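You operate a simulated robot arm through the tools that you are given. There is no shell and no other tool.

Carry out the task below with a simulated robot arm. There is one attempt and no reset: what you move stays moved.

JOB
Put things in order on the desk top. At the end: the plain teal cartridge stands where the white orange-collar bulb (marked "SOFT") stood; the striped black cartridge stands where the plain teal cartridge stood; the orange glue stick (marked "PASTE") stands where the striped black cartridge stood; the white orange-collar bulb stands on top of the blue pad; whatever was shut is shut again. Leave all else as you found it, and nothing knocked over.

Only the result counts: the job must be done as asked and must still hold three seconds after the hand-in. Knocking over, shifting, dropping, spilling or breaking anything else fails it.

ROBOT AND FRAMES
A 7-joint arm with a two-finger parallel gripper, fixed in place. Base frame: the origin is at the foot of the arm, x ahead of it, y to its left, z up; the work surface is at about z = 0. Readings come in m, rad, newtons and seconds.
With the tool pointing down near the work surface it reaches from about 0.24 to 0.62 m from the base axis. Its first joint turns from -1.152 to 1.152 rad. Payload 2.6 kg.
The tool frame sits at the grasp point between the pads (the TCP): z along the fingers, y along the line on which they close. The tips reach 0.03 m beyond it. Largest opening 0.094 m; finger width 0.028, thickness 0.01; the body of the gripper, 0.05 by 0.096 m, starts 0.055 m behind the TCP.
Orientation is told as [roll, pitch, yaw] about the base's x, y, z axes, in that order, counted from this pose: with the fingers straight down and closing along the base's y, the tool's x points along the base's -x, its y along +y and its z along -z.

CONTROLS
- The arm moves only by the tool step_arm. Its argument "motion" is a list of rows, each a list of 6 numbers: the shift along the tool's x, y, z in m, then the turn, a rotation vector about the tool's x, y, z in rad. In form: [[dx, dy, dz, wx, wy, wz], ...]. A call has 1 to 20 rows; each row shifts and turns the commanded pose from where the row before left it, along the tool's axes as they then stand. "grip" is the closure, from 0 (fully open) to 1 (shut), set as the call begins (left out, the last holds). A row lasts 0.2 s, in which the tool goes at most 0.05 m and 0.15 rad; a call with a longer step from one row to the next is refused whole, and so is a gripper value outside its range. A pose out of reach is approached as far as the arm can. The call stops where the force on the tool passes 40 N (or 10 N more than at its start, if that is more) or the arm is blocked; 0.2 s more then pass. The fingers move at their own pace (about 0.072 m/s each) and stop on an object; they squeeze with about 39 N. The grip force told is the motor's: it shows also when the fingers shut on nothing. Time passes only in rows, and 0.2 s behind the last, so rows that do not move let the fingers close. It gives the time, the measured TCP pose, the force on the tool (base axes), the opening and the grip force at its end, in the units of the frame above (readings bear some noise), with the torque about the TCP (base axes, N m) and any sound that the robot's microphone picked up.
- Cameras (640 x 400 px; columns grow to the right, rows downward): "scene" is fixed at [0.0316, 0.4241, 0.5731]; the picture's right is [-0.83, -0.56, 0.00], its down [-0.26, 0.39, -0.88] and it looks along [0.49, -0.73, -0.47] (base axes); focal length 320 px, centre (320, 200). "wrist" rides on the gripper at [0.076, 0.014, -0.102] in the tool frame; the picture's right is [-0.18, 0.98, 0.00], its down [-0.75, -0.14, -0.64] and it looks along [-0.63, -0.12, 0.77] (tool axes); focal length 243 px, centre (320, 200). There is no depth. A picture from a camera that has moved, and an enlarged one, comes with that camera's place and axes in the base frame and with its lens.
- snapshot(camera): a new picture of that camera. The clock stands still meanwhile.
- inspect(camera, box): a new picture of the part [left, top, right, bottom] of that camera's present view, enlarged. The clock stands still meanwhile.
- close_job(): hands the job in; it is judged then, once.

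Places have to be worked out from the pictures, the camera data and where the tool is seen. Open the gripper and draw the arm clear of the work before you hand the job in, unless the task says otherwise.

The tools are called after ">>>" by a JSON object that holds its "op" and its "data". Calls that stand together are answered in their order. step_arm: Moves the arm, as the interface text tells. Its arguments: {"type":"object","properties":{"motion":{"type":"array","items":{"type":"array","items":{"type":"number"}}},"grip":{"type":"number"}},"required":["motion"]} The other tools are called the same way: snapshot (camera) takes a picture; inspect (camera, box) takes an enlarged picture of a part of a camera's view; close_job () hands the job in.

At the start:

```text
time_s: 0.0
eef_pos: [0.3317, -0.2445, 0.2575]
tool_rot: [0.0, -0.001, 0.001]
contact_force: [0.0, 0.1, 0.9]
ft_torque: [-0.01, 0.0, -0.02]
width: 0.0939
finger_force: 0.0
```

scene: 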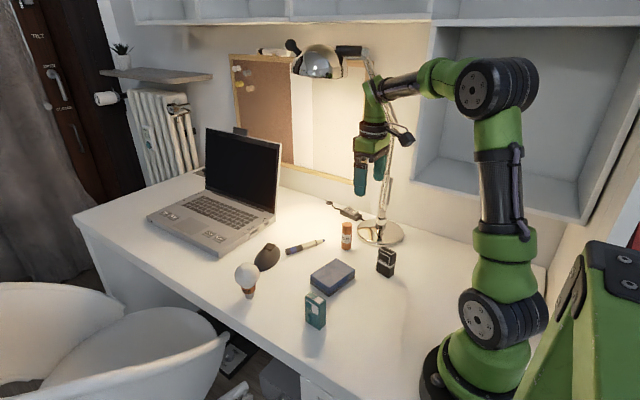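
wrist: 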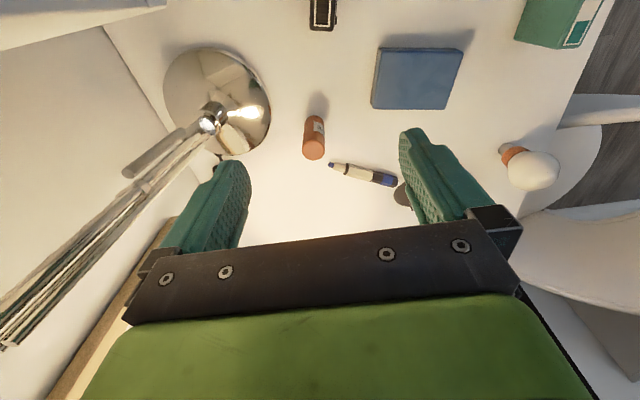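

I start by taking enlarged looks at the objects on the desk to locate them.

>>> {"op": "inspect", "data": {"camera": "scene", "box": [220, 200, 420, 340]}}

>>> {"op": "inspect", "data": {"camera": "wrist", "box": [280, 0, 600, 200]}}

```text
2.86 times, centred on (320, 270) of scene
camera zoom: at [0.0316, 0.4241, 0.5731], right [-0.83, -0.56, 0.0], down [-0.26, 0.39, -0.88], along [0.49, -0.73, -0.47], focal length 915 px, centre (320, 0)
```

zoom: 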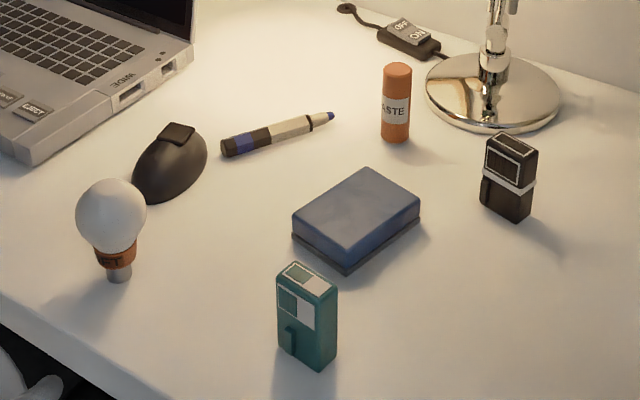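

```text
2.00 times, centred on (440, 100) of wrist
camera zoom: at [0.2551, -0.2316, 0.3616], right [0.18, 0.98, 0.0], down [0.75, -0.14, 0.64], along [0.63, -0.12, -0.77], focal length 485 px, centre (80, 400)
```

zoom: 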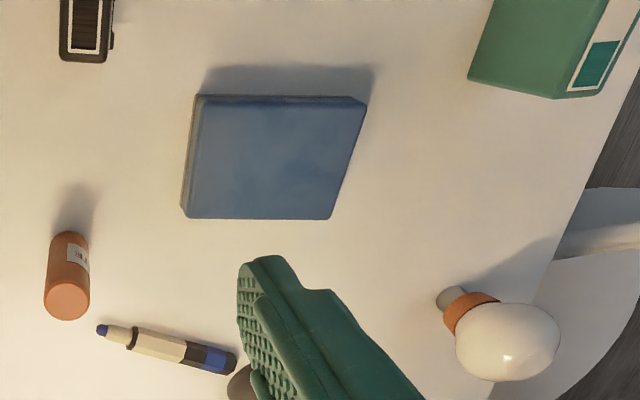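

The survey puts the bulb at about (0.494, 0.043), teal at (0.316, 0.02), black at (0.257, -0.224), glue at (0.398, -0.26) and the pad centre at (0.359, -0.122). I move at height toward the bulb to get closer wrist views.

>>> {"op": "step_arm", "data": {"motion": [[-0.008, 0.034, 0, 0, 0, 0], [-0.008, 0.034, 0, 0, 0, 0], [-0.008, 0.034, 0, 0, 0, 0], [-0.008, 0.034, 0, 0, 0, 0], [-0.008, 0.034, 0, 0, 0, 0], [-0.008, 0.034, 0, 0, 0, 0], [-0.008, 0.034, 0, 0, 0, 0], [-0.008, 0.034, 0, 0, 0, 0], [0, 0, 0, 0, 0, 0]], "grip": 0}}

>>> {"op": "snapshot", "data": {"camera": "wrist"}}

>>> {"op": "snapshot", "data": {"camera": "scene"}}

```text
time_s: 2.0
eef_pos: [0.3943, 0.0264, 0.258]
tool_rot: [-0.001, 0.001, -0.003]
contact_force: [0.2, 0.3, 0.2]
ft_torque: [0.04, 0.0, -0.02]
width: 0.0939
finger_force: 0.0
```

```text
taken
camera wrist: at [0.3181, 0.0398, 0.362], right [0.19, 0.98, 0.0], down [0.75, -0.14, 0.64], along [0.63, -0.12, -0.77], focal length 243 px, centre (320, 200)
```

wrist: 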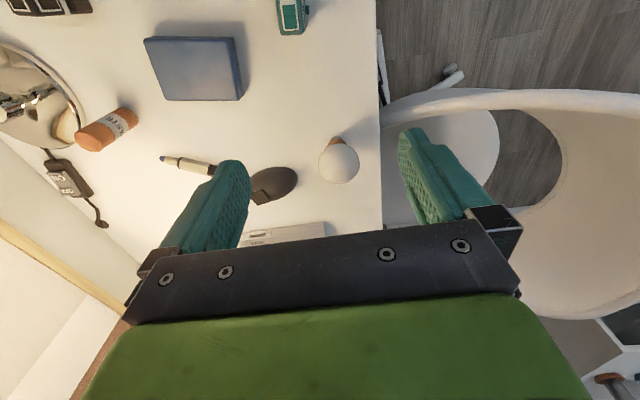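

```text
taken
```

scene: 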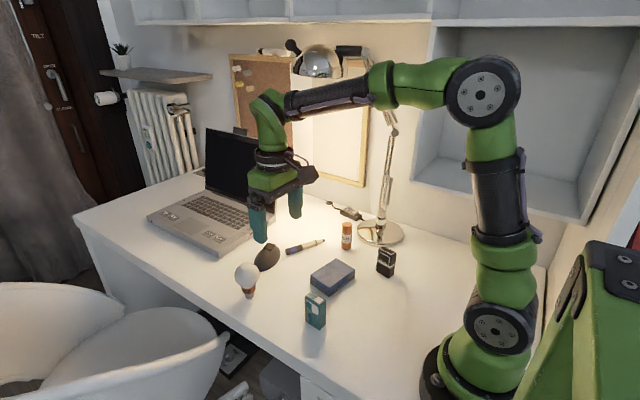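

Wrist view shows the bulb nearly ahead of the gripper. I enlarge the wrist view around the bulb and around the other objects to refine positions.

>>> {"op": "inspect", "data": {"camera": "wrist", "box": [280, 110, 400, 200]}}

>>> {"op": "inspect", "data": {"camera": "wrist", "box": [130, 0, 330, 120]}}

>>> {"op": "inspect", "data": {"camera": "scene", "box": [220, 250, 280, 310]}}

```text
4.44 times, centred on (340, 155) of wrist
camera zoom: at [0.3181, 0.0398, 0.362], right [0.19, 0.98, 0.0], down [0.75, -0.14, 0.64], along [0.63, -0.12, -0.77], focal length 1078 px, centre (231, 400)
```

zoom: 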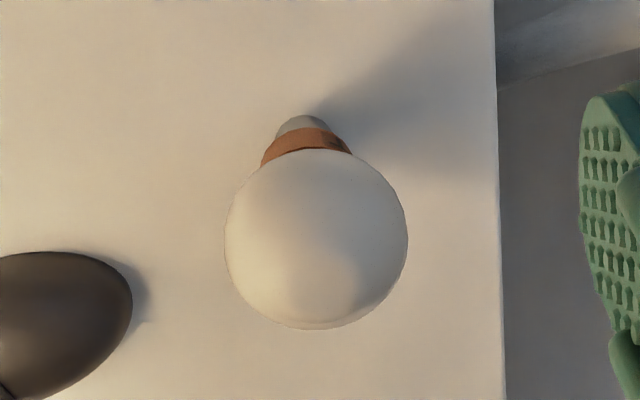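

```text
3.20 times, centred on (230, 60) of wrist
camera zoom: at [0.3181, 0.0398, 0.362], right [0.19, 0.98, 0.0], down [0.75, -0.14, 0.64], along [0.63, -0.12, -0.77], focal length 776 px, centre (608, 648)
```

zoom: 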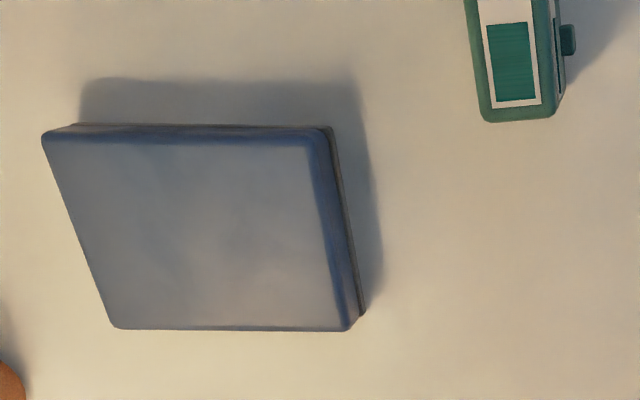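

```text
6.67 times, centred on (250, 280) of scene
camera zoom: at [0.0316, 0.4241, 0.5731], right [-0.83, -0.56, 0.0], down [-0.26, 0.39, -0.88], along [0.49, -0.73, -0.47], focal length 2135 px, centre (787, -333)
```

zoom: 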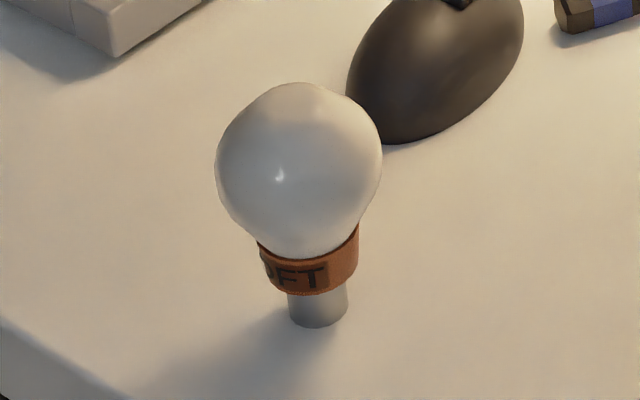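

The wrist view gives the bulb upright at about (0.500, 0.034) with a globe of about 0.056 m; the scene camera gives a slightly nearer value, so I trust the wrist camera more. I move above it at z≈0.17 and check the alignment.

>>> {"op": "step_arm", "data": {"motion": [[-0.021, 0.0015, 0.0175, 0, 0, 0], [-0.021, 0.0015, 0.0175, 0, 0, 0], [-0.021, 0.0015, 0.0175, 0, 0, 0], [-0.021, 0.0015, 0.0175, 0, 0, 0], [-0.021, 0.0015, 0.0175, 0, 0, 0], [0, 0, 0, 0, 0, 0]], "grip": 0}}

>>> {"op": "snapshot", "data": {"camera": "wrist"}}

>>> {"op": "inspect", "data": {"camera": "scene", "box": [200, 180, 300, 310]}}

```text
time_s: 3.4
eef_pos: [0.5004, 0.0337, 0.1707]
tool_rot: [-0.001, 0.0, 0.001]
contact_force: [0.1, 0.2, 0.0]
ft_torque: [0.01, 0.01, -0.01]
width: 0.0939
finger_force: 0.0
```

```text
taken
camera wrist: at [0.4249, 0.0477, 0.2744], right [0.18, 0.98, 0.0], down [0.75, -0.14, 0.64], along [0.63, -0.12, -0.77], focal length 243 px, centre (320, 200)
```

wrist: 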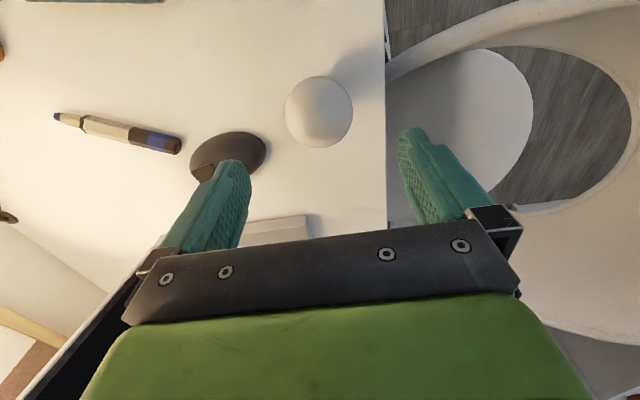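

```text
3.08 times, centred on (250, 245) of scene
camera zoom: at [0.0316, 0.4241, 0.5731], right [-0.83, -0.56, 0.0], down [-0.26, 0.39, -0.88], along [0.49, -0.73, -0.47], focal length 986 px, centre (535, 62)
```

zoom: 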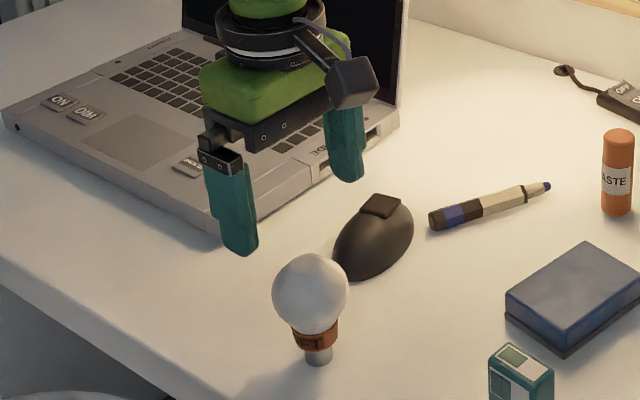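

The globe sits on the column of the gripper axis and triangulates to about (0.497, 0.033, 0.072). I shift back 3 mm and lower to z≈0.10 with the fingers open, then look again.

>>> {"op": "step_arm", "data": {"motion": [[0.001, 0, 0.014, 0, 0, 0], [0.001, 0, 0.014, 0, 0, 0], [0.001, 0, 0.014, 0, 0, 0], [0, 0, 0.014, 0, 0, 0], [0, 0, 0.014, 0, 0, 0], [0, 0, 0, 0, 0, 0]], "grip": 0}}

>>> {"op": "snapshot", "data": {"camera": "wrist"}}

>>> {"op": "inspect", "data": {"camera": "scene", "box": [200, 200, 300, 310]}}

```text
time_s: 4.8
eef_pos: [0.4968, 0.0344, 0.1006]
tool_rot: [0.0, 0.0, -0.002]
contact_force: [1.0, 0.3, -0.1]
ft_torque: [-0.02, 0.02, 0.0]
width: 0.0941
finger_force: 0.0
```

```text
taken
camera wrist: at [0.4219, 0.048, 0.2039], right [0.19, 0.98, 0.0], down [0.75, -0.14, 0.64], along [0.63, -0.12, -0.77], focal length 243 px, centre (320, 200)
```

wrist: 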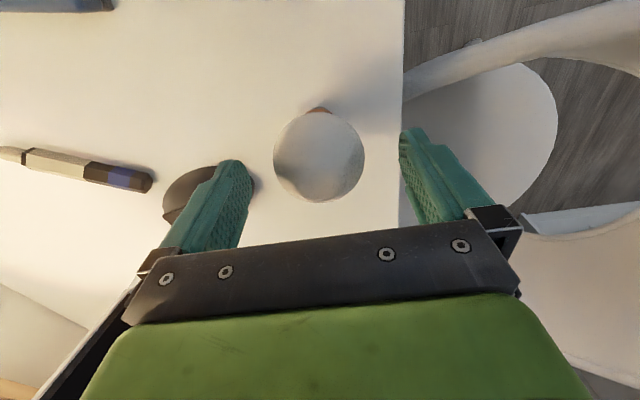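

```text
3.64 times, centred on (250, 255) of scene
camera zoom: at [0.0316, 0.4241, 0.5731], right [-0.83, -0.56, 0.0], down [-0.26, 0.39, -0.88], along [0.49, -0.73, -0.47], focal length 1165 px, centre (574, 0)
```

zoom: 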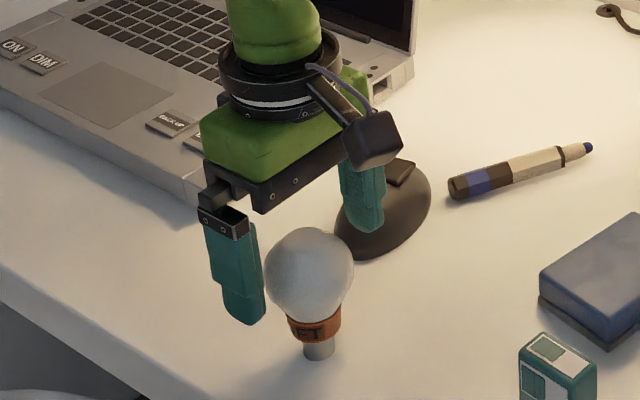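

The globe is centred between the fingers (column 319) at about z=0.068, with the mouse clear of the far finger. I lower 3 cm to z≈0.070 and close gently to just past the expected 0.056 m width.

>>> {"op": "step_arm", "data": {"motion": [[0, 0, 0.01, 0, 0, 0], [0, 0, 0.01, 0, 0, 0], [0, 0, 0.01, 0, 0, 0], [0, 0, 0, 0, 0, 0]], "grip": 0}}

>>> {"op": "step_arm", "data": {"motion": [[0, 0, 0, 0, 0, 0], [0, 0, 0, 0, 0, 0], [0, 0, 0, 0, 0, 0]], "grip": 0.43}}

```text
time_s: 5.8
eef_pos: [0.4978, 0.0342, 0.0714]
tool_rot: [0.0, 0.002, -0.001]
contact_force: [-0.3, 0.3, -0.3]
ft_torque: [0.03, 0.01, -0.01]
width: 0.0941
finger_force: 0.1
```

```text
time_s: 6.6
eef_pos: [0.4976, 0.0347, 0.0718]
tool_rot: [0.0, 0.001, 0.001]
contact_force: [0.4, 0.2, -0.4]
ft_torque: [0.0, 0.01, 0.02]
width: 0.0568
finger_force: 39.1
```

The fingers stopped on the globe at 0.0568 m with the normal squeeze force. I close fully for a firm hold and lift a little, then look.

>>> {"op": "step_arm", "data": {"motion": [[0, 0, 0, 0, 0, 0], [0, 0, -0.005, 0, 0, 0], [0, 0, -0.01, 0, 0, 0], [0, 0, -0.015, 0, 0, 0], [0, 0, 0, 0, 0, 0]], "grip": 0.6}}

>>> {"op": "snapshot", "data": {"camera": "wrist"}}

>>> {"op": "inspect", "data": {"camera": "scene", "box": [200, 190, 300, 310]}}

```text
time_s: 7.8
eef_pos: [0.4984, 0.0341, 0.1015]
tool_rot: [0.0, 0.001, 0.001]
contact_force: [-0.5, -0.2, 0.0]
ft_torque: [-0.01, 0.01, -0.06]
width: 0.0567
finger_force: 39.0
```

```text
taken
camera wrist: at [0.4215, 0.048, 0.2044], right [0.18, 0.98, 0.0], down [0.75, -0.14, 0.64], along [0.63, -0.12, -0.77], focal length 243 px, centre (320, 200)
```

wrist: 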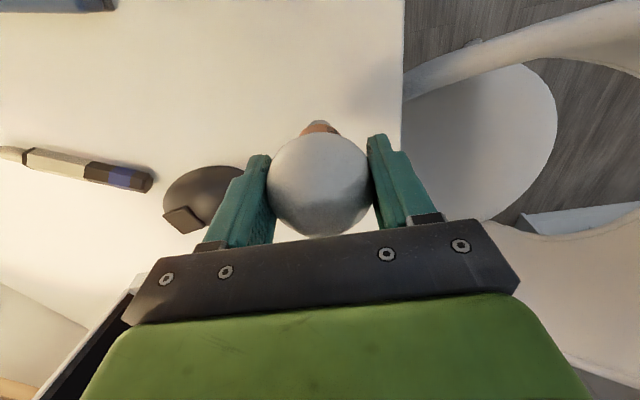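

```text
3.33 times, centred on (250, 250) of scene
camera zoom: at [0.0316, 0.4241, 0.5731], right [-0.83, -0.56, 0.0], down [-0.26, 0.39, -0.88], along [0.49, -0.73, -0.47], focal length 1068 px, centre (553, 33)
```

zoom: 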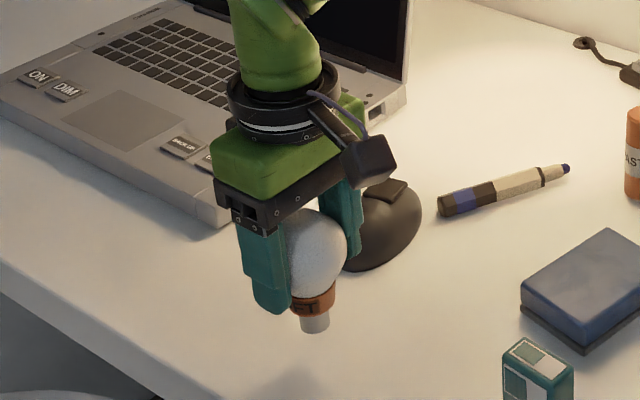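

The bulb is held upright; its original spot is (0.498, 0.034) with TCP at z≈0.0716. The pad centre works out to (0.360, -0.127), about 0.025 m thick. I lift and carry the bulb over the pad.

>>> {"op": "step_arm", "data": {"motion": [[0, 0, -0.023, 0, 0, 0], [0, 0, -0.023, 0, 0, 0], [0, 0, -0.023, 0, 0, 0], [0.0172, -0.0201, 0, 0, 0, 0], [0.0172, -0.0201, 0, 0, 0, 0], [0.0172, -0.0201, 0, 0, 0, 0], [0.0172, -0.0201, 0, 0, 0, 0], [0.0172, -0.0201, 0, 0, 0, 0], [0.0172, -0.0201, 0, 0, 0, 0], [0.0172, -0.0201, 0, 0, 0, 0], [0.0172, -0.0201, 0, 0, 0, 0], [0, 0, 0, 0, 0, 0]]}}

>>> {"op": "snapshot", "data": {"camera": "wrist"}}

>>> {"op": "inspect", "data": {"camera": "scene", "box": [260, 180, 420, 340]}}

```text
time_s: 10.4
eef_pos: [0.3594, -0.1262, 0.1708]
tool_rot: [0.001, 0.0, 0.0]
contact_force: [0.3, 0.2, -0.2]
ft_torque: [-0.04, -0.02, 0.02]
width: 0.0567
finger_force: 38.7
```

```text
taken
camera wrist: at [0.2825, -0.1127, 0.274], right [0.18, 0.98, 0.0], down [0.75, -0.14, 0.64], along [0.63, -0.12, -0.77], focal length 243 px, centre (320, 200)
```

wrist: 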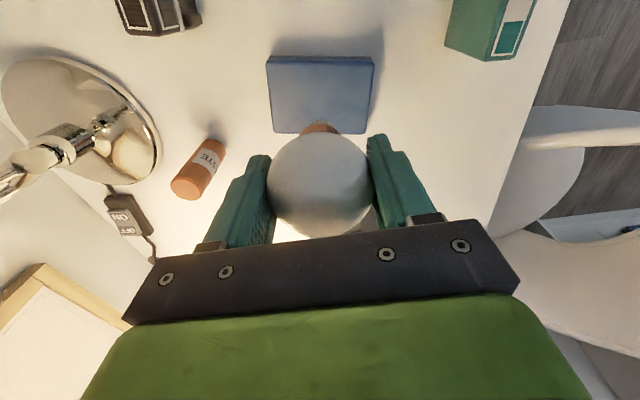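

```text
2.50 times, centred on (340, 260) of scene
camera zoom: at [0.0316, 0.4241, 0.5731], right [-0.83, -0.56, 0.0], down [-0.26, 0.39, -0.88], along [0.49, -0.73, -0.47], focal length 801 px, centre (270, 50)
```

zoom: 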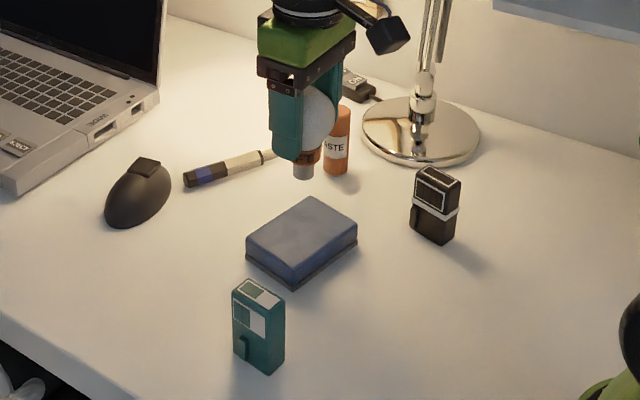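

The pad's four top corners in this view average to (0.360, -0.127), directly below the TCP. I lower the bulb to just above the pad and check.

>>> {"op": "step_arm", "data": {"motion": [[0, 0, 0.013, 0, 0, 0], [0, 0, 0.013, 0, 0, 0], [0, 0, 0.013, 0, 0, 0], [0, 0, 0.013, 0, 0, 0], [0, 0, 0.012, 0, 0, 0], [0, 0, 0, 0, 0, 0], [0, 0, 0, 0, 0, 0]]}}

>>> {"op": "inspect", "data": {"camera": "scene", "box": [290, 210, 370, 310]}}

>>> {"op": "snapshot", "data": {"camera": "wrist"}}

```text
time_s: 12.0
eef_pos: [0.3601, -0.1259, 0.1058]
tool_rot: [0.0, 0.001, -0.001]
contact_force: [0.2, -0.5, -0.4]
ft_torque: [0.0, 0.02, -0.02]
width: 0.0566
finger_force: 38.5
```

```text
4.00 times, centred on (330, 260) of scene
camera zoom: at [0.0316, 0.4241, 0.5731], right [-0.83, -0.56, 0.0], down [-0.26, 0.39, -0.88], along [0.49, -0.73, -0.47], focal length 1281 px, centre (280, -40)
```

zoom: 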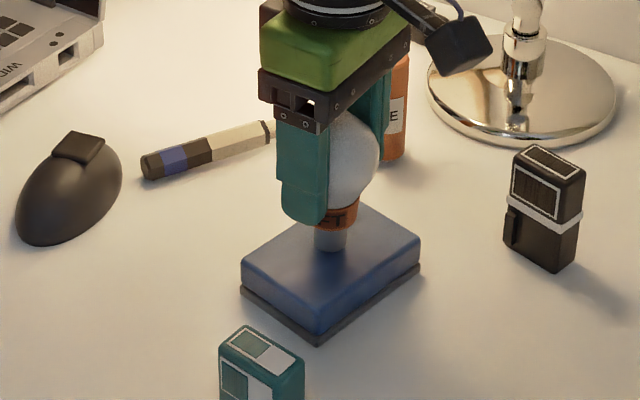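

```text
taken
camera wrist: at [0.2835, -0.1125, 0.209], right [0.19, 0.98, 0.0], down [0.75, -0.14, 0.64], along [0.63, -0.12, -0.77], focal length 243 px, centre (320, 200)
```

wrist: 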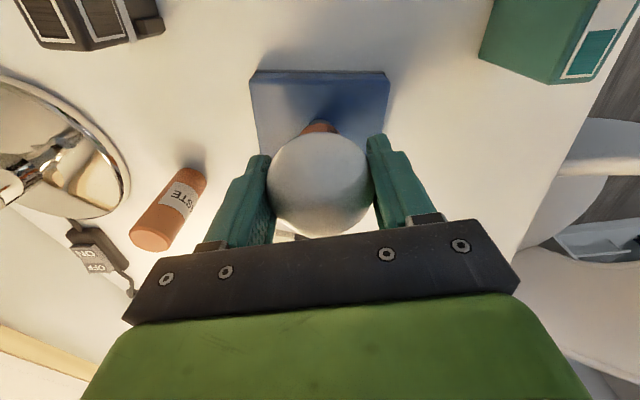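

The bulb foot is over the middle of the pad's top and a few millimetres above it. I lower in 2 mm steps watching the force.

>>> {"op": "step_arm", "data": {"motion": [[0, 0, 0.002, 0, 0, 0], [0, 0, 0.002, 0, 0, 0], [0, 0, 0, 0, 0, 0]]}}

>>> {"op": "step_arm", "data": {"motion": [[0, 0, 0.002, 0, 0, 0], [0, 0, 0, 0, 0, 0]]}}

>>> {"op": "step_arm", "data": {"motion": [[0, 0, 0.001, 0, 0, 0], [0, 0, 0, 0, 0, 0]]}}

```text
time_s: 12.8
eef_pos: [0.3596, -0.1253, 0.1011]
tool_rot: [0.0, -0.001, -0.003]
contact_force: [-0.2, -0.1, 0.0]
ft_torque: [-0.03, -0.01, 0.0]
width: 0.0564
finger_force: 38.6
```

```text
time_s: 13.4
eef_pos: [0.3612, -0.127, 0.1005]
tool_rot: [0.001, -0.005, -0.002]
contact_force: [-4.9, 1.9, 22.1]
ft_torque: [0.14, 0.33, 0.02]
width: 0.0566
finger_force: 39.3
```

```text
time_s: 14.0
eef_pos: [0.3616, -0.1265, 0.1009]
tool_rot: [-0.001, -0.004, 0.0]
contact_force: [-1.4, 1.1, 34.3]
ft_torque: [0.06, 0.02, 0.02]
width: 0.0564
finger_force: 39.0
```

Contact is felt at z≈0.1008 (pad about 0.029 m high). I ease up 2 mm to relieve the press and check force.

>>> {"op": "step_arm", "data": {"motion": [[0, 0, -0.0022, 0, 0, 0], [0, 0, 0, 0, 0, 0]]}}

>>> {"op": "inspect", "data": {"camera": "scene", "box": [290, 210, 370, 310]}}

```text
time_s: 14.6
eef_pos: [0.3594, -0.1257, 0.0997]
tool_rot: [0.0, 0.002, -0.001]
contact_force: [4.3, -1.7, 12.1]
ft_torque: [-0.08, -0.31, 0.01]
width: 0.0565
finger_force: 38.9
```

```text
4.00 times, centred on (330, 260) of scene
camera zoom: at [0.0316, 0.4241, 0.573], right [-0.83, -0.56, 0.0], down [-0.26, 0.39, -0.88], along [0.49, -0.73, -0.47], focal length 1281 px, centre (280, -40)
```

zoom: 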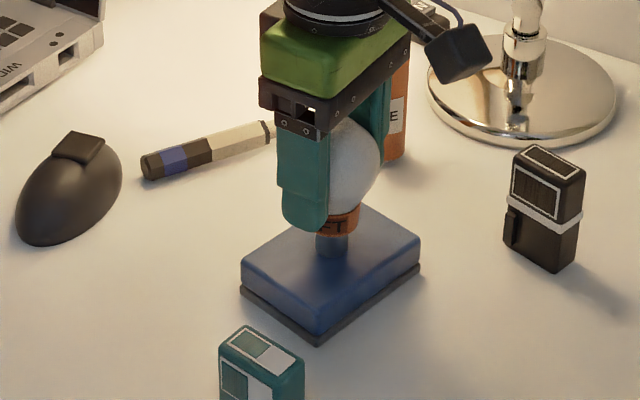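

Still about 12 N down; I ease up one more millimetre.

>>> {"op": "step_arm", "data": {"motion": [[0, 0, -0.0008, 0, 0, 0], [0, 0, 0, 0, 0, 0]]}}

>>> {"op": "inspect", "data": {"camera": "wrist", "box": [220, 50, 420, 250]}}

```text
time_s: 15.2
eef_pos: [0.3592, -0.1255, 0.1]
tool_rot: [0.002, 0.003, -0.001]
contact_force: [-0.5, 0.3, 0.9]
ft_torque: [-0.02, 0.01, 0.0]
width: 0.0564
finger_force: 39.5
```

```text
2.00 times, centred on (320, 150) of wrist
camera zoom: at [0.283, -0.1128, 0.2043], right [0.19, 0.98, 0.0], down [0.76, -0.14, 0.64], along [0.63, -0.12, -0.77], focal length 485 px, centre (320, 300)
```

zoom: 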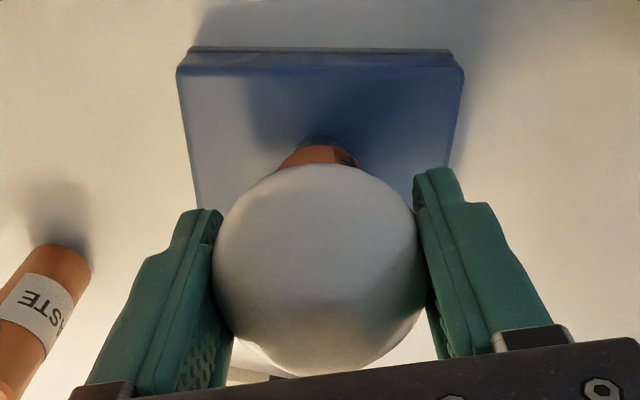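

Force is near zero, so the foot just rests on the pad. I open the fingers in stages and look before withdrawing.

>>> {"op": "step_arm", "data": {"motion": [[0, 0, 0, 0, 0, 0], [0, 0, 0, 0, 0, 0]], "grip": 0.36}}

>>> {"op": "step_arm", "data": {"motion": [[0, 0, 0, 0, 0, 0], [0, 0, 0, 0, 0, 0], [0, 0, 0, 0, 0, 0]], "grip": 0}}

>>> {"op": "inspect", "data": {"camera": "scene", "box": [290, 210, 370, 310]}}

>>> {"op": "snapshot", "data": {"camera": "wrist"}}

```text
time_s: 15.8
eef_pos: [0.3602, -0.125, 0.1011]
tool_rot: [-0.001, 0.001, 0.001]
contact_force: [-0.4, 0.2, 0.1]
ft_torque: [0.03, 0.02, -0.01]
width: 0.0603
finger_force: 0.1
```

```text
time_s: 16.6
eef_pos: [0.3603, -0.1264, 0.1018]
tool_rot: [-0.001, 0.002, -0.001]
contact_force: [-0.4, 0.1, -0.1]
ft_torque: [0.02, 0.03, 0.0]
width: 0.0939
finger_force: 0.0
```

```text
4.00 times, centred on (330, 260) of scene
camera zoom: at [0.0316, 0.4241, 0.5731], right [-0.83, -0.56, 0.0], down [-0.26, 0.39, -0.88], along [0.49, -0.73, -0.47], focal length 1281 px, centre (280, -40)
```

zoom: 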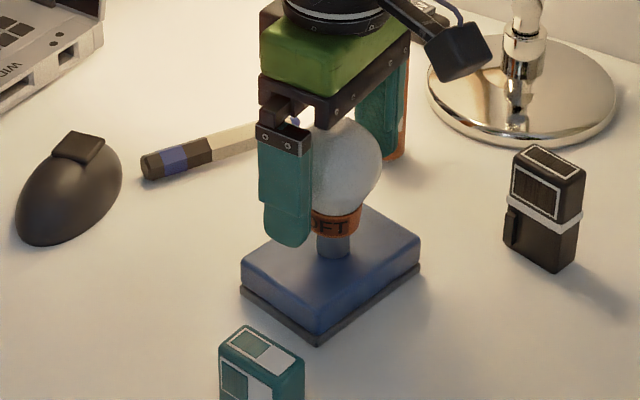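

```text
taken
camera wrist: at [0.2837, -0.113, 0.205], right [0.18, 0.98, 0.0], down [0.75, -0.14, 0.64], along [0.63, -0.12, -0.77], focal length 243 px, centre (320, 200)
```

wrist: 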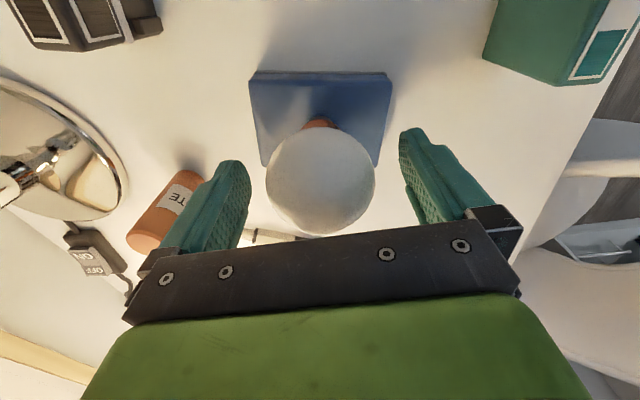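

The bulb stands free on the pad. I withdraw straight up, then move above the teal cartridge at height and look.

>>> {"op": "step_arm", "data": {"motion": [[0, 0, -0.02, 0, 0, 0], [0, 0, -0.025, 0, 0, 0], [0, 0, -0.03, 0, 0, 0], [0, 0, -0.03, 0, 0, 0], [0, 0, -0.03, 0, 0, 0], [0.009, 0.029, 0, 0, 0, 0], [0.009, 0.029, 0, 0, 0, 0], [0.009, 0.029, 0, 0, 0, 0], [0.009, 0.029, 0, 0, 0, 0], [0.009, 0.029, 0, 0, 0, 0], [0, 0, 0, 0, 0, 0]], "grip": 0}}

>>> {"op": "snapshot", "data": {"camera": "wrist"}}

>>> {"op": "inspect", "data": {"camera": "scene", "box": [220, 200, 420, 340]}}

```text
time_s: 19.0
eef_pos: [0.3142, 0.0194, 0.2372]
tool_rot: [0.001, 0.0, -0.002]
contact_force: [0.9, -0.2, 0.3]
ft_torque: [0.0, 0.03, 0.01]
width: 0.0941
finger_force: 0.1
```

```text
taken
camera wrist: at [0.2381, 0.0325, 0.3402], right [0.19, 0.98, 0.0], down [0.75, -0.14, 0.64], along [0.63, -0.12, -0.77], focal length 243 px, centre (320, 200)
```

wrist: 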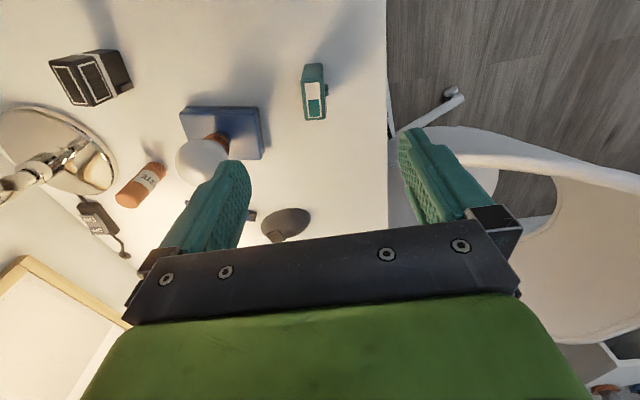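

```text
2.86 times, centred on (320, 270) of scene
camera zoom: at [0.0316, 0.4241, 0.5731], right [-0.83, -0.56, 0.0], down [-0.26, 0.39, -0.88], along [0.49, -0.73, -0.47], focal length 915 px, centre (320, 0)
```

zoom: 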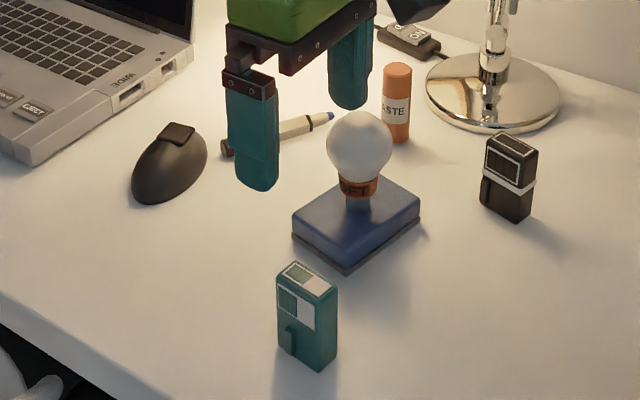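

The bulb stands centrally on the pad. I enlarge the wrist view on the teal cartridge and the black one.

>>> {"op": "inspect", "data": {"camera": "wrist", "box": [280, 50, 360, 130]}}

>>> {"op": "inspect", "data": {"camera": "wrist", "box": [40, 30, 200, 230]}}

```text
5.00 times, centred on (320, 90) of wrist
camera zoom: at [0.2381, 0.0325, 0.3402], right [0.19, 0.98, 0.0], down [0.75, -0.14, 0.64], along [0.63, -0.12, -0.77], focal length 1213 px, centre (320, 750)
```

zoom: 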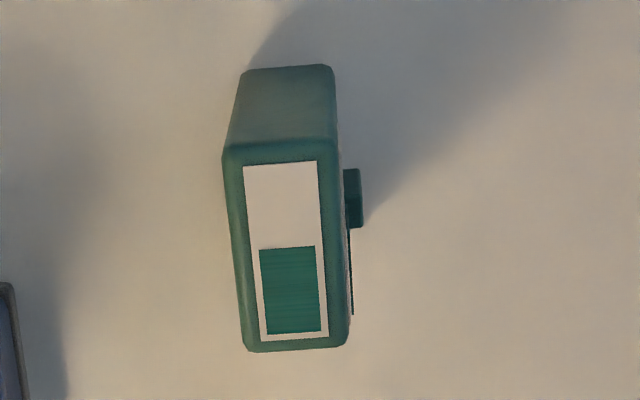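

```text
2.00 times, centred on (120, 130) of wrist
camera zoom: at [0.2381, 0.0325, 0.3402], right [0.19, 0.98, 0.0], down [0.75, -0.14, 0.64], along [0.63, -0.12, -0.77], focal length 485 px, centre (720, 340)
```

zoom: 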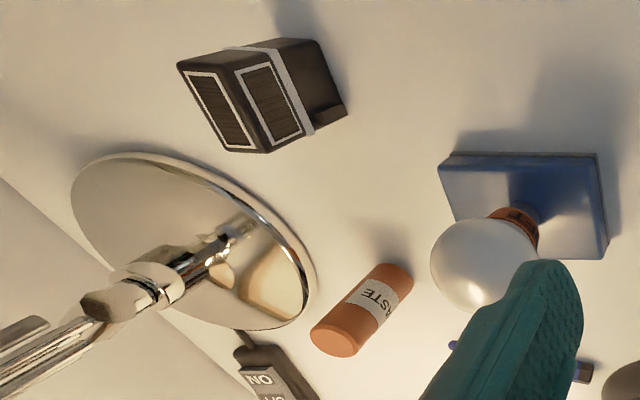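

The teal cartridge measures about 0.042×0.0225×0.070 m, centred at (0.3205, 0.0104) and turned about -0.13 rad, with a low tab on its +y face. I align yaw, lower to z≈0.12, and look.

>>> {"op": "step_arm", "data": {"motion": [[-0.0063, -0.009, 0, 0, 0, 0], [0, 0, 0.02, 0, 0, 0.13], [0, 0, 0.025, 0, 0, 0], [0, 0, 0.025, 0, 0, 0], [0, 0, 0.025, 0, 0, 0], [0, 0, 0.02, 0, 0, 0], [0, 0, 0, 0, 0, 0]], "grip": 0}}

>>> {"op": "snapshot", "data": {"camera": "wrist"}}

>>> {"op": "inspect", "data": {"camera": "wrist", "box": [270, 40, 370, 160]}}

```text
time_s: 20.6
eef_pos: [0.3207, 0.0104, 0.1212]
tool_rot: [0.0, 0.001, -0.131]
contact_force: [0.1, 0.1, -0.9]
ft_torque: [0.01, 0.03, -0.02]
width: 0.0938
finger_force: 0.1
```

```text
taken
camera wrist: at [0.2473, 0.0329, 0.225], right [0.31, 0.95, 0.0], down [0.73, -0.24, 0.64], along [0.61, -0.2, -0.77], focal length 243 px, centre (320, 200)
```

wrist: 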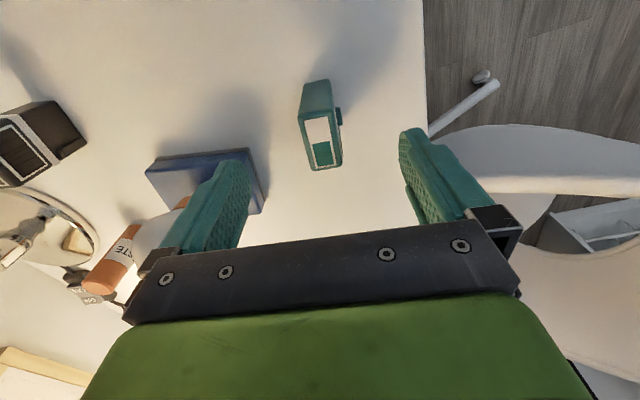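

```text
3.33 times, centred on (320, 100) of wrist
camera zoom: at [0.2473, 0.0329, 0.225], right [0.31, 0.95, 0.0], down [0.73, -0.24, 0.64], along [0.61, -0.2, -0.77], focal length 809 px, centre (320, 533)
```

zoom: 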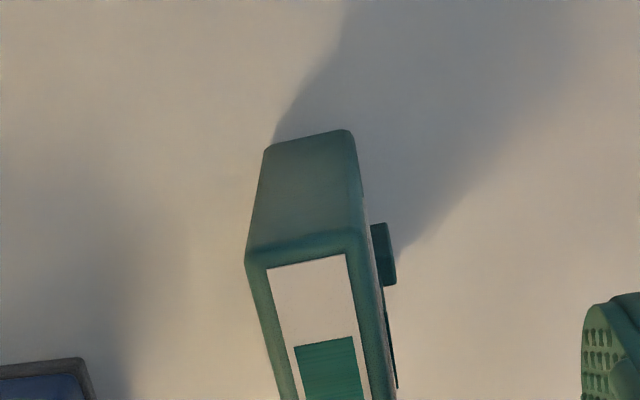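

In the tool frame the cartridge's near bottom edge spans y -0.0106 to +0.0120 and is square to the gripper, so alignment is within 1 mm. I lower to z≈0.060 and close.

>>> {"op": "step_arm", "data": {"motion": [[0, 0, 0.0155, 0, 0, 0], [0, 0, 0.0155, 0, 0, 0], [0, 0, 0.0155, 0, 0, 0], [0, 0, 0.0145, 0, 0, 0], [0, 0, 0, 0, 0, 0]], "grip": 0}}

>>> {"op": "step_arm", "data": {"motion": [[0, 0, 0, 0, 0, 0], [0, 0, 0, 0, 0, 0], [0, 0, 0, 0, 0, 0], [0, 0, 0, 0, 0, 0]], "grip": 0.85}}

>>> {"op": "snapshot", "data": {"camera": "wrist"}}

>>> {"op": "inspect", "data": {"camera": "scene", "box": [270, 240, 370, 350]}}

```text
time_s: 21.8
eef_pos: [0.3218, 0.0094, 0.0614]
tool_rot: [0.0, 0.0, -0.13]
contact_force: [-0.2, 0.0, -0.1]
ft_torque: [-0.03, -0.01, 0.0]
width: 0.0938
finger_force: 0.1
```

```text
time_s: 22.8
eef_pos: [0.3207, 0.0102, 0.0609]
tool_rot: [0.001, -0.001, -0.131]
contact_force: [0.0, -0.4, 0.0]
ft_torque: [0.01, -0.07, -0.03]
width: 0.0285
finger_force: 38.9
```

```text
taken
camera wrist: at [0.2479, 0.0326, 0.164], right [0.31, 0.95, 0.0], down [0.73, -0.24, 0.64], along [0.61, -0.2, -0.77], focal length 243 px, centre (320, 200)
```

wrist: 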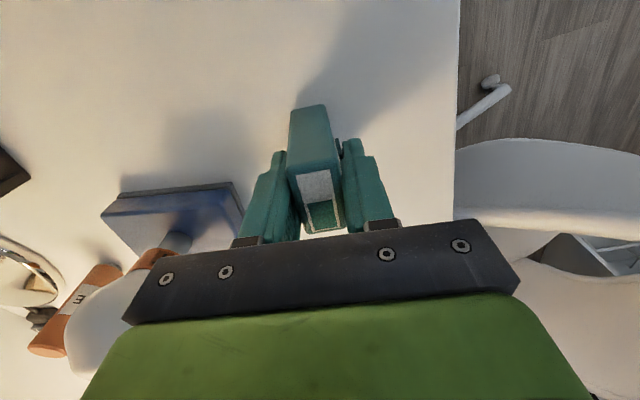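

```text
3.64 times, centred on (320, 295) of scene
camera zoom: at [0.0316, 0.4241, 0.5731], right [-0.83, -0.56, 0.0], down [-0.26, 0.39, -0.88], along [0.49, -0.73, -0.47], focal length 1165 px, centre (320, -146)
```

zoom: 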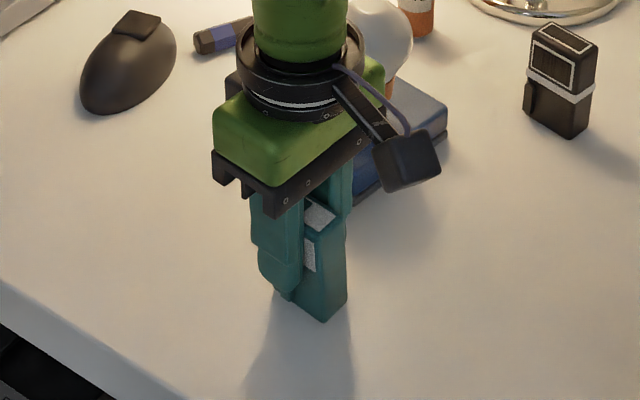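

The width reads 0.0285 m, wider than the 0.0225 m body, so a finger may be resting on the tab. I zoom in on the grip before lifting.

>>> {"op": "inspect", "data": {"camera": "wrist", "box": [260, 90, 400, 240]}}

>>> {"op": "inspect", "data": {"camera": "scene", "box": [295, 280, 335, 335]}}

```text
2.67 times, centred on (330, 165) of wrist
camera zoom: at [0.2479, 0.0326, 0.164], right [0.31, 0.95, 0.0], down [0.73, -0.24, 0.64], along [0.61, -0.2, -0.77], focal length 647 px, centre (293, 293)
```

zoom: 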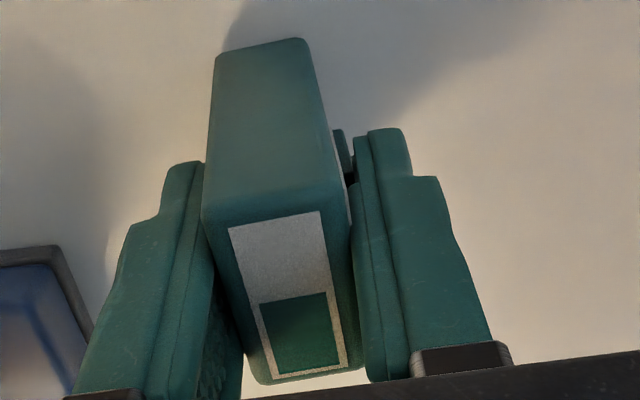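

```text
7.27 times, centred on (315, 308) of scene
camera zoom: at [0.0316, 0.4241, 0.5731], right [-0.83, -0.56, 0.0], down [-0.26, 0.39, -0.88], along [0.49, -0.73, -0.47], focal length 2330 px, centre (356, -582)
```

zoom: 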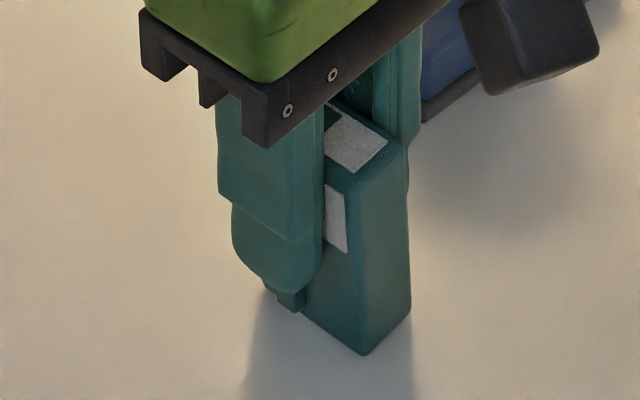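

The +y finger appears to bear on the tab top. I open, rise 8 mm so the tips clear the tab, and close again.

>>> {"op": "step_arm", "data": {"motion": [[0, 0, 0, 0, 0, 0], [0, 0, 0, 0, 0, 0], [0, 0, -0.004, 0, 0, 0], [0, 0, -0.005, 0, 0, 0], [0, 0, 0, 0, 0, 0]], "grip": 0.4}}

>>> {"op": "inspect", "data": {"camera": "wrist", "box": [260, 90, 400, 240]}}

```text
time_s: 24.0
eef_pos: [0.3203, 0.0102, 0.07]
tool_rot: [0.0, 0.001, -0.131]
contact_force: [-0.2, 0.2, 0.0]
ft_torque: [0.01, 0.02, 0.01]
width: 0.0564
finger_force: 0.0
```

```text
2.67 times, centred on (330, 165) of wrist
camera zoom: at [0.2474, 0.0329, 0.173], right [0.31, 0.95, 0.0], down [0.73, -0.24, 0.64], along [0.61, -0.2, -0.77], focal length 647 px, centre (293, 293)
```

zoom: 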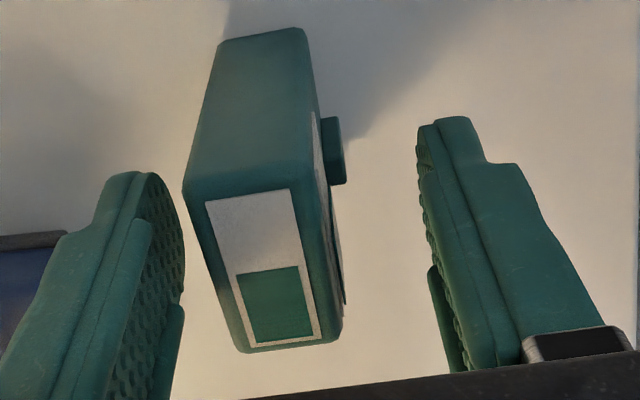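

The cartridge is upright and was nudged about 4.5 mm toward -y by the tab contact. I close at this height, where the tips are above the tab.

>>> {"op": "step_arm", "data": {"motion": [[0, 0, 0.002, 0, 0, 0], [0, 0, 0, 0, 0, 0], [0, 0, 0, 0, 0, 0], [0, 0, 0, 0, 0, 0]], "grip": 0.85}}

>>> {"op": "inspect", "data": {"camera": "wrist", "box": [260, 90, 400, 240]}}

```text
time_s: 25.0
eef_pos: [0.3208, 0.0104, 0.0672]
tool_rot: [0.0, -0.003, -0.131]
contact_force: [-0.2, -2.9, 9.0]
ft_torque: [-0.12, 0.03, 0.01]
width: 0.0277
finger_force: 39.3
```

```text
2.67 times, centred on (330, 165) of wrist
camera zoom: at [0.2478, 0.0327, 0.171], right [0.31, 0.95, 0.0], down [0.73, -0.24, 0.64], along [0.61, -0.2, -0.77], focal length 647 px, centre (293, 293)
```

zoom: 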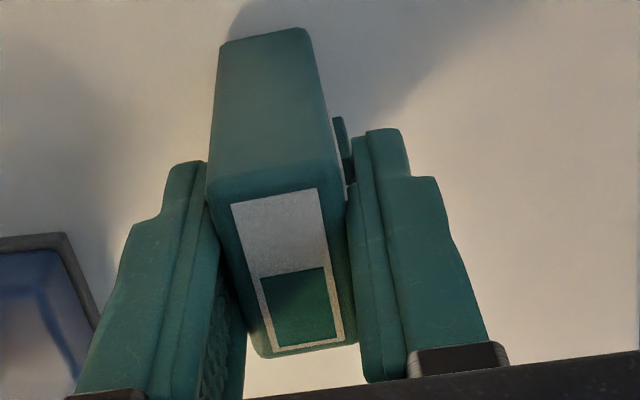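

Width is still 0.0277 m with 9 N vertical force, so the tip likely still rides the tab edge. I open, rise another 8 mm to z≈0.075 (tips 0.045) and close again.

>>> {"op": "step_arm", "data": {"motion": [[0, 0, 0, 0, 0, 0], [0, 0, 0, 0, 0, 0], [0, 0, -0.004, 0, 0, 0], [0, 0, -0.004, 0, 0, 0], [0, 0, 0, 0, 0, 0]], "grip": 0.4}}

>>> {"op": "inspect", "data": {"camera": "wrist", "box": [260, 70, 400, 240]}}

>>> {"op": "step_arm", "data": {"motion": [[0, 0, 0, 0, 0, 0], [0, 0, 0, 0, 0, 0], [0, 0, 0, 0, 0, 0], [0, 0, 0, 0, 0, 0]], "grip": 0.85}}

>>> {"op": "inspect", "data": {"camera": "wrist", "box": [260, 70, 400, 240]}}

```text
time_s: 26.2
eef_pos: [0.3208, 0.0097, 0.0754]
tool_rot: [0.0, 0.0, -0.131]
contact_force: [-0.1, 0.3, -0.4]
ft_torque: [-0.03, 0.01, 0.0]
width: 0.0561
finger_force: 0.0
```

```text
2.35 times, centred on (330, 155) of wrist
camera zoom: at [0.2475, 0.0327, 0.1791], right [0.31, 0.95, 0.0], down [0.73, -0.24, 0.64], along [0.61, -0.2, -0.77], focal length 571 px, centre (296, 306)
```

zoom: 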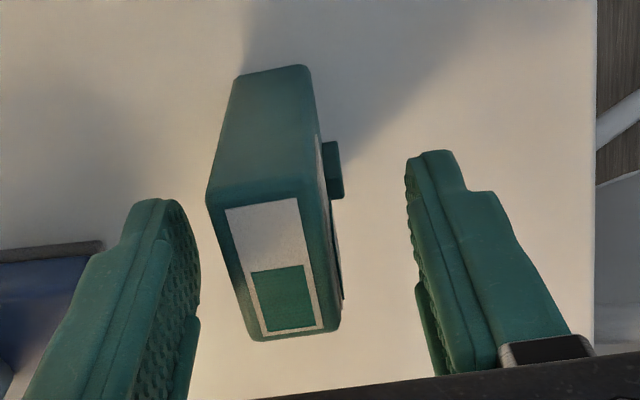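

```text
time_s: 27.2
eef_pos: [0.3211, 0.0092, 0.076]
tool_rot: [0.0, -0.001, -0.13]
contact_force: [-0.1, 0.8, 2.1]
ft_torque: [0.0, 0.0, -0.03]
width: 0.0273
finger_force: 39.0
```

```text
2.35 times, centred on (330, 155) of wrist
camera zoom: at [0.2475, 0.0327, 0.179], right [0.31, 0.95, 0.0], down [0.73, -0.24, 0.64], along [0.61, -0.2, -0.77], focal length 571 px, centre (296, 306)
```

zoom: 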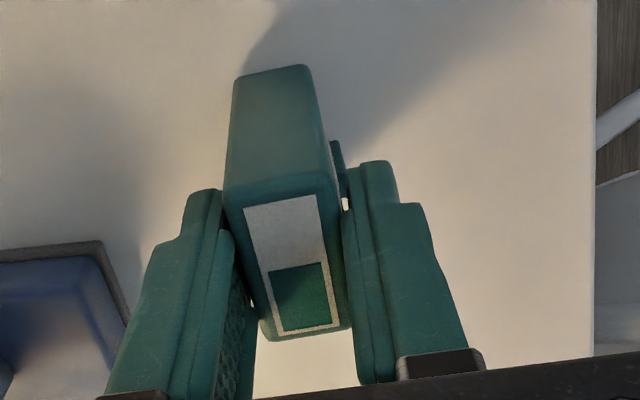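

The vertical edges show the cartridge leaning about 3°: pushed off-centre, it tips as it is squeezed. I open again and measure where it stands, to recentre on it.

>>> {"op": "step_arm", "data": {"motion": [[0, 0, 0, 0, 0, 0], [0, 0, 0, 0, 0, 0], [0, 0, 0, 0, 0, 0]], "grip": 0.4}}

>>> {"op": "inspect", "data": {"camera": "wrist", "box": [270, 80, 350, 160]}}

```text
time_s: 28.0
eef_pos: [0.321, 0.01, 0.0755]
tool_rot: [0.0, 0.0, -0.131]
contact_force: [-0.1, 0.5, 0.8]
ft_torque: [0.02, -0.01, 0.02]
width: 0.0564
finger_force: 0.1
```

```text
5.00 times, centred on (310, 120) of wrist
camera zoom: at [0.2475, 0.0327, 0.179], right [0.31, 0.95, 0.0], down [0.73, -0.24, 0.64], along [0.61, -0.2, -0.77], focal length 1213 px, centre (370, 600)
```

zoom: 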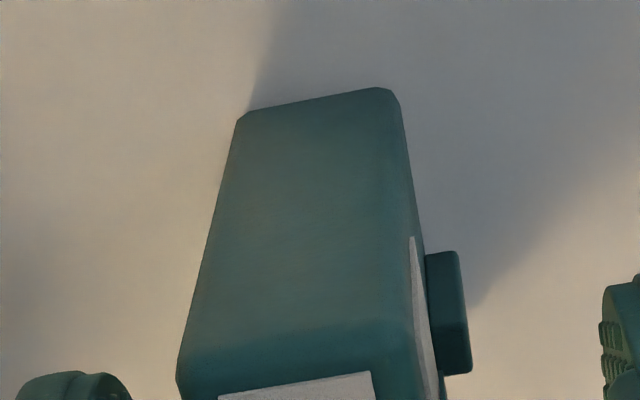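

The cartridge is upright again, centred at tool (0.0004, -0.0038). I shift 4 mm toward it, then close at this height.

>>> {"op": "step_arm", "data": {"motion": [[0, -0.004, 0, 0, 0, 0], [0, 0, 0, 0, 0, 0]], "grip": 0.4}}

>>> {"op": "step_arm", "data": {"motion": [[0, 0, 0, 0, 0, 0], [0, 0, 0, 0, 0, 0], [0, 0, 0, 0, 0, 0], [0, 0, 0, 0, 0, 0]], "grip": 0.85}}

>>> {"op": "inspect", "data": {"camera": "wrist", "box": [260, 70, 400, 240]}}

>>> {"op": "inspect", "data": {"camera": "scene", "box": [290, 270, 340, 340]}}

```text
time_s: 28.6
eef_pos: [0.3195, 0.0058, 0.0751]
tool_rot: [0.001, 0.0, -0.131]
contact_force: [-0.8, -0.2, 0.4]
ft_torque: [0.01, 0.01, 0.0]
width: 0.0562
finger_force: 0.0
```

```text
time_s: 29.6
eef_pos: [0.3204, 0.0061, 0.0756]
tool_rot: [0.001, 0.0, -0.132]
contact_force: [-0.3, 0.3, 0.5]
ft_torque: [-0.01, -0.01, -0.01]
width: 0.0274
finger_force: 38.8
```

```text
2.35 times, centred on (330, 155) of wrist
camera zoom: at [0.2471, 0.0286, 0.179], right [0.31, 0.95, 0.0], down [0.73, -0.24, 0.64], along [0.61, -0.2, -0.77], focal length 571 px, centre (296, 306)
```

zoom: 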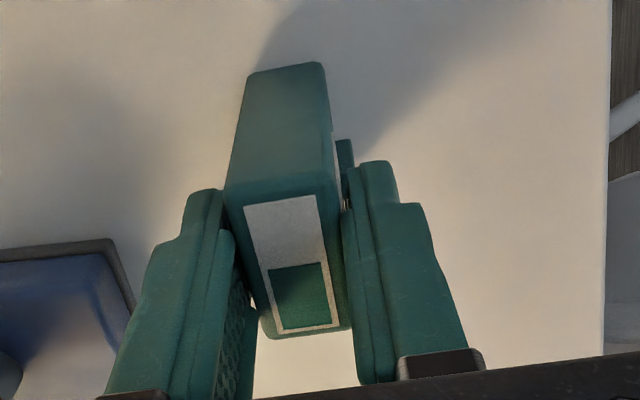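

```text
5.71 times, centred on (315, 305) of scene
camera zoom: at [0.0316, 0.4241, 0.5731], right [-0.83, -0.56, 0.0], down [-0.26, 0.39, -0.88], along [0.49, -0.73, -0.47], focal length 1830 px, centre (349, -400)
```

zoom: 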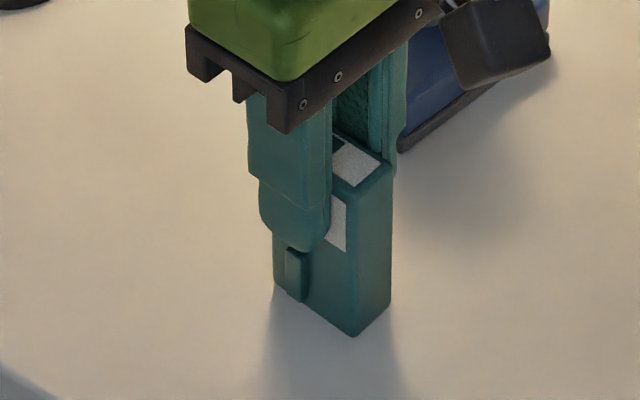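

Now the forces are near zero and the edges converge correctly, so the cartridge is held upright. I lift it straight up and check.

>>> {"op": "step_arm", "data": {"motion": [[0, 0, -0.005, 0, 0, 0], [0, 0, -0.015, 0, 0, 0], [0, 0, -0.02, 0, 0, 0], [0, 0, -0.02, 0, 0, 0], [0, 0, -0.02, 0, 0, 0], [0, 0, -0.02, 0, 0, 0], [0, 0, 0, 0, 0, 0]]}}

>>> {"op": "inspect", "data": {"camera": "wrist", "box": [260, 70, 400, 240]}}

>>> {"op": "inspect", "data": {"camera": "scene", "box": [220, 180, 420, 340]}}

```text
time_s: 31.2
eef_pos: [0.3202, 0.0056, 0.1767]
tool_rot: [-0.002, 0.001, -0.131]
contact_force: [-0.4, -0.4, -0.3]
ft_torque: [0.01, 0.03, -0.04]
width: 0.0272
finger_force: 39.1
```

```text
2.35 times, centred on (330, 155) of wrist
camera zoom: at [0.247, 0.0284, 0.2792], right [0.31, 0.95, 0.0], down [0.73, -0.24, 0.64], along [0.61, -0.2, -0.77], focal length 571 px, centre (296, 306)
```

zoom: 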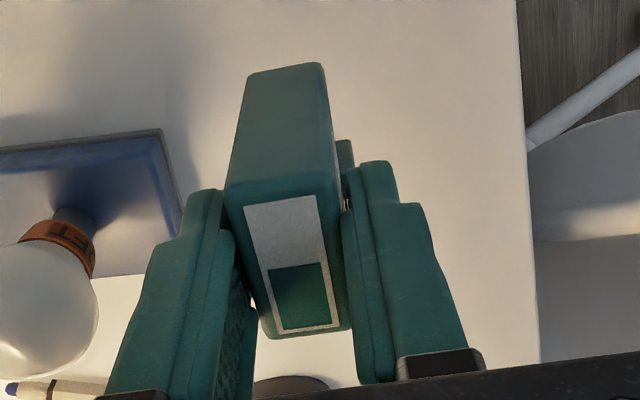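

```text
2.50 times, centred on (320, 260) of scene
camera zoom: at [0.0316, 0.4241, 0.5731], right [-0.83, -0.56, 0.0], down [-0.26, 0.39, -0.88], along [0.49, -0.73, -0.47], focal length 801 px, centre (320, 50)
```

zoom: 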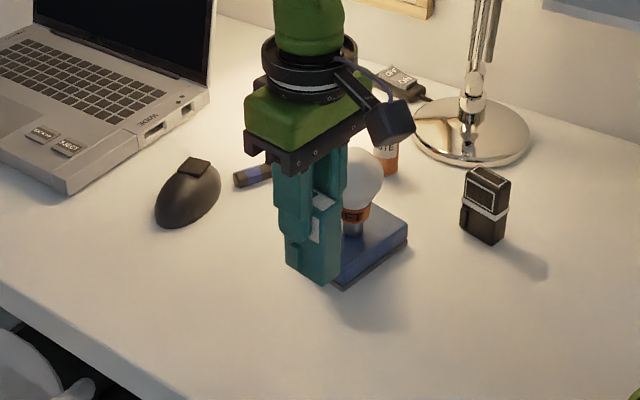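

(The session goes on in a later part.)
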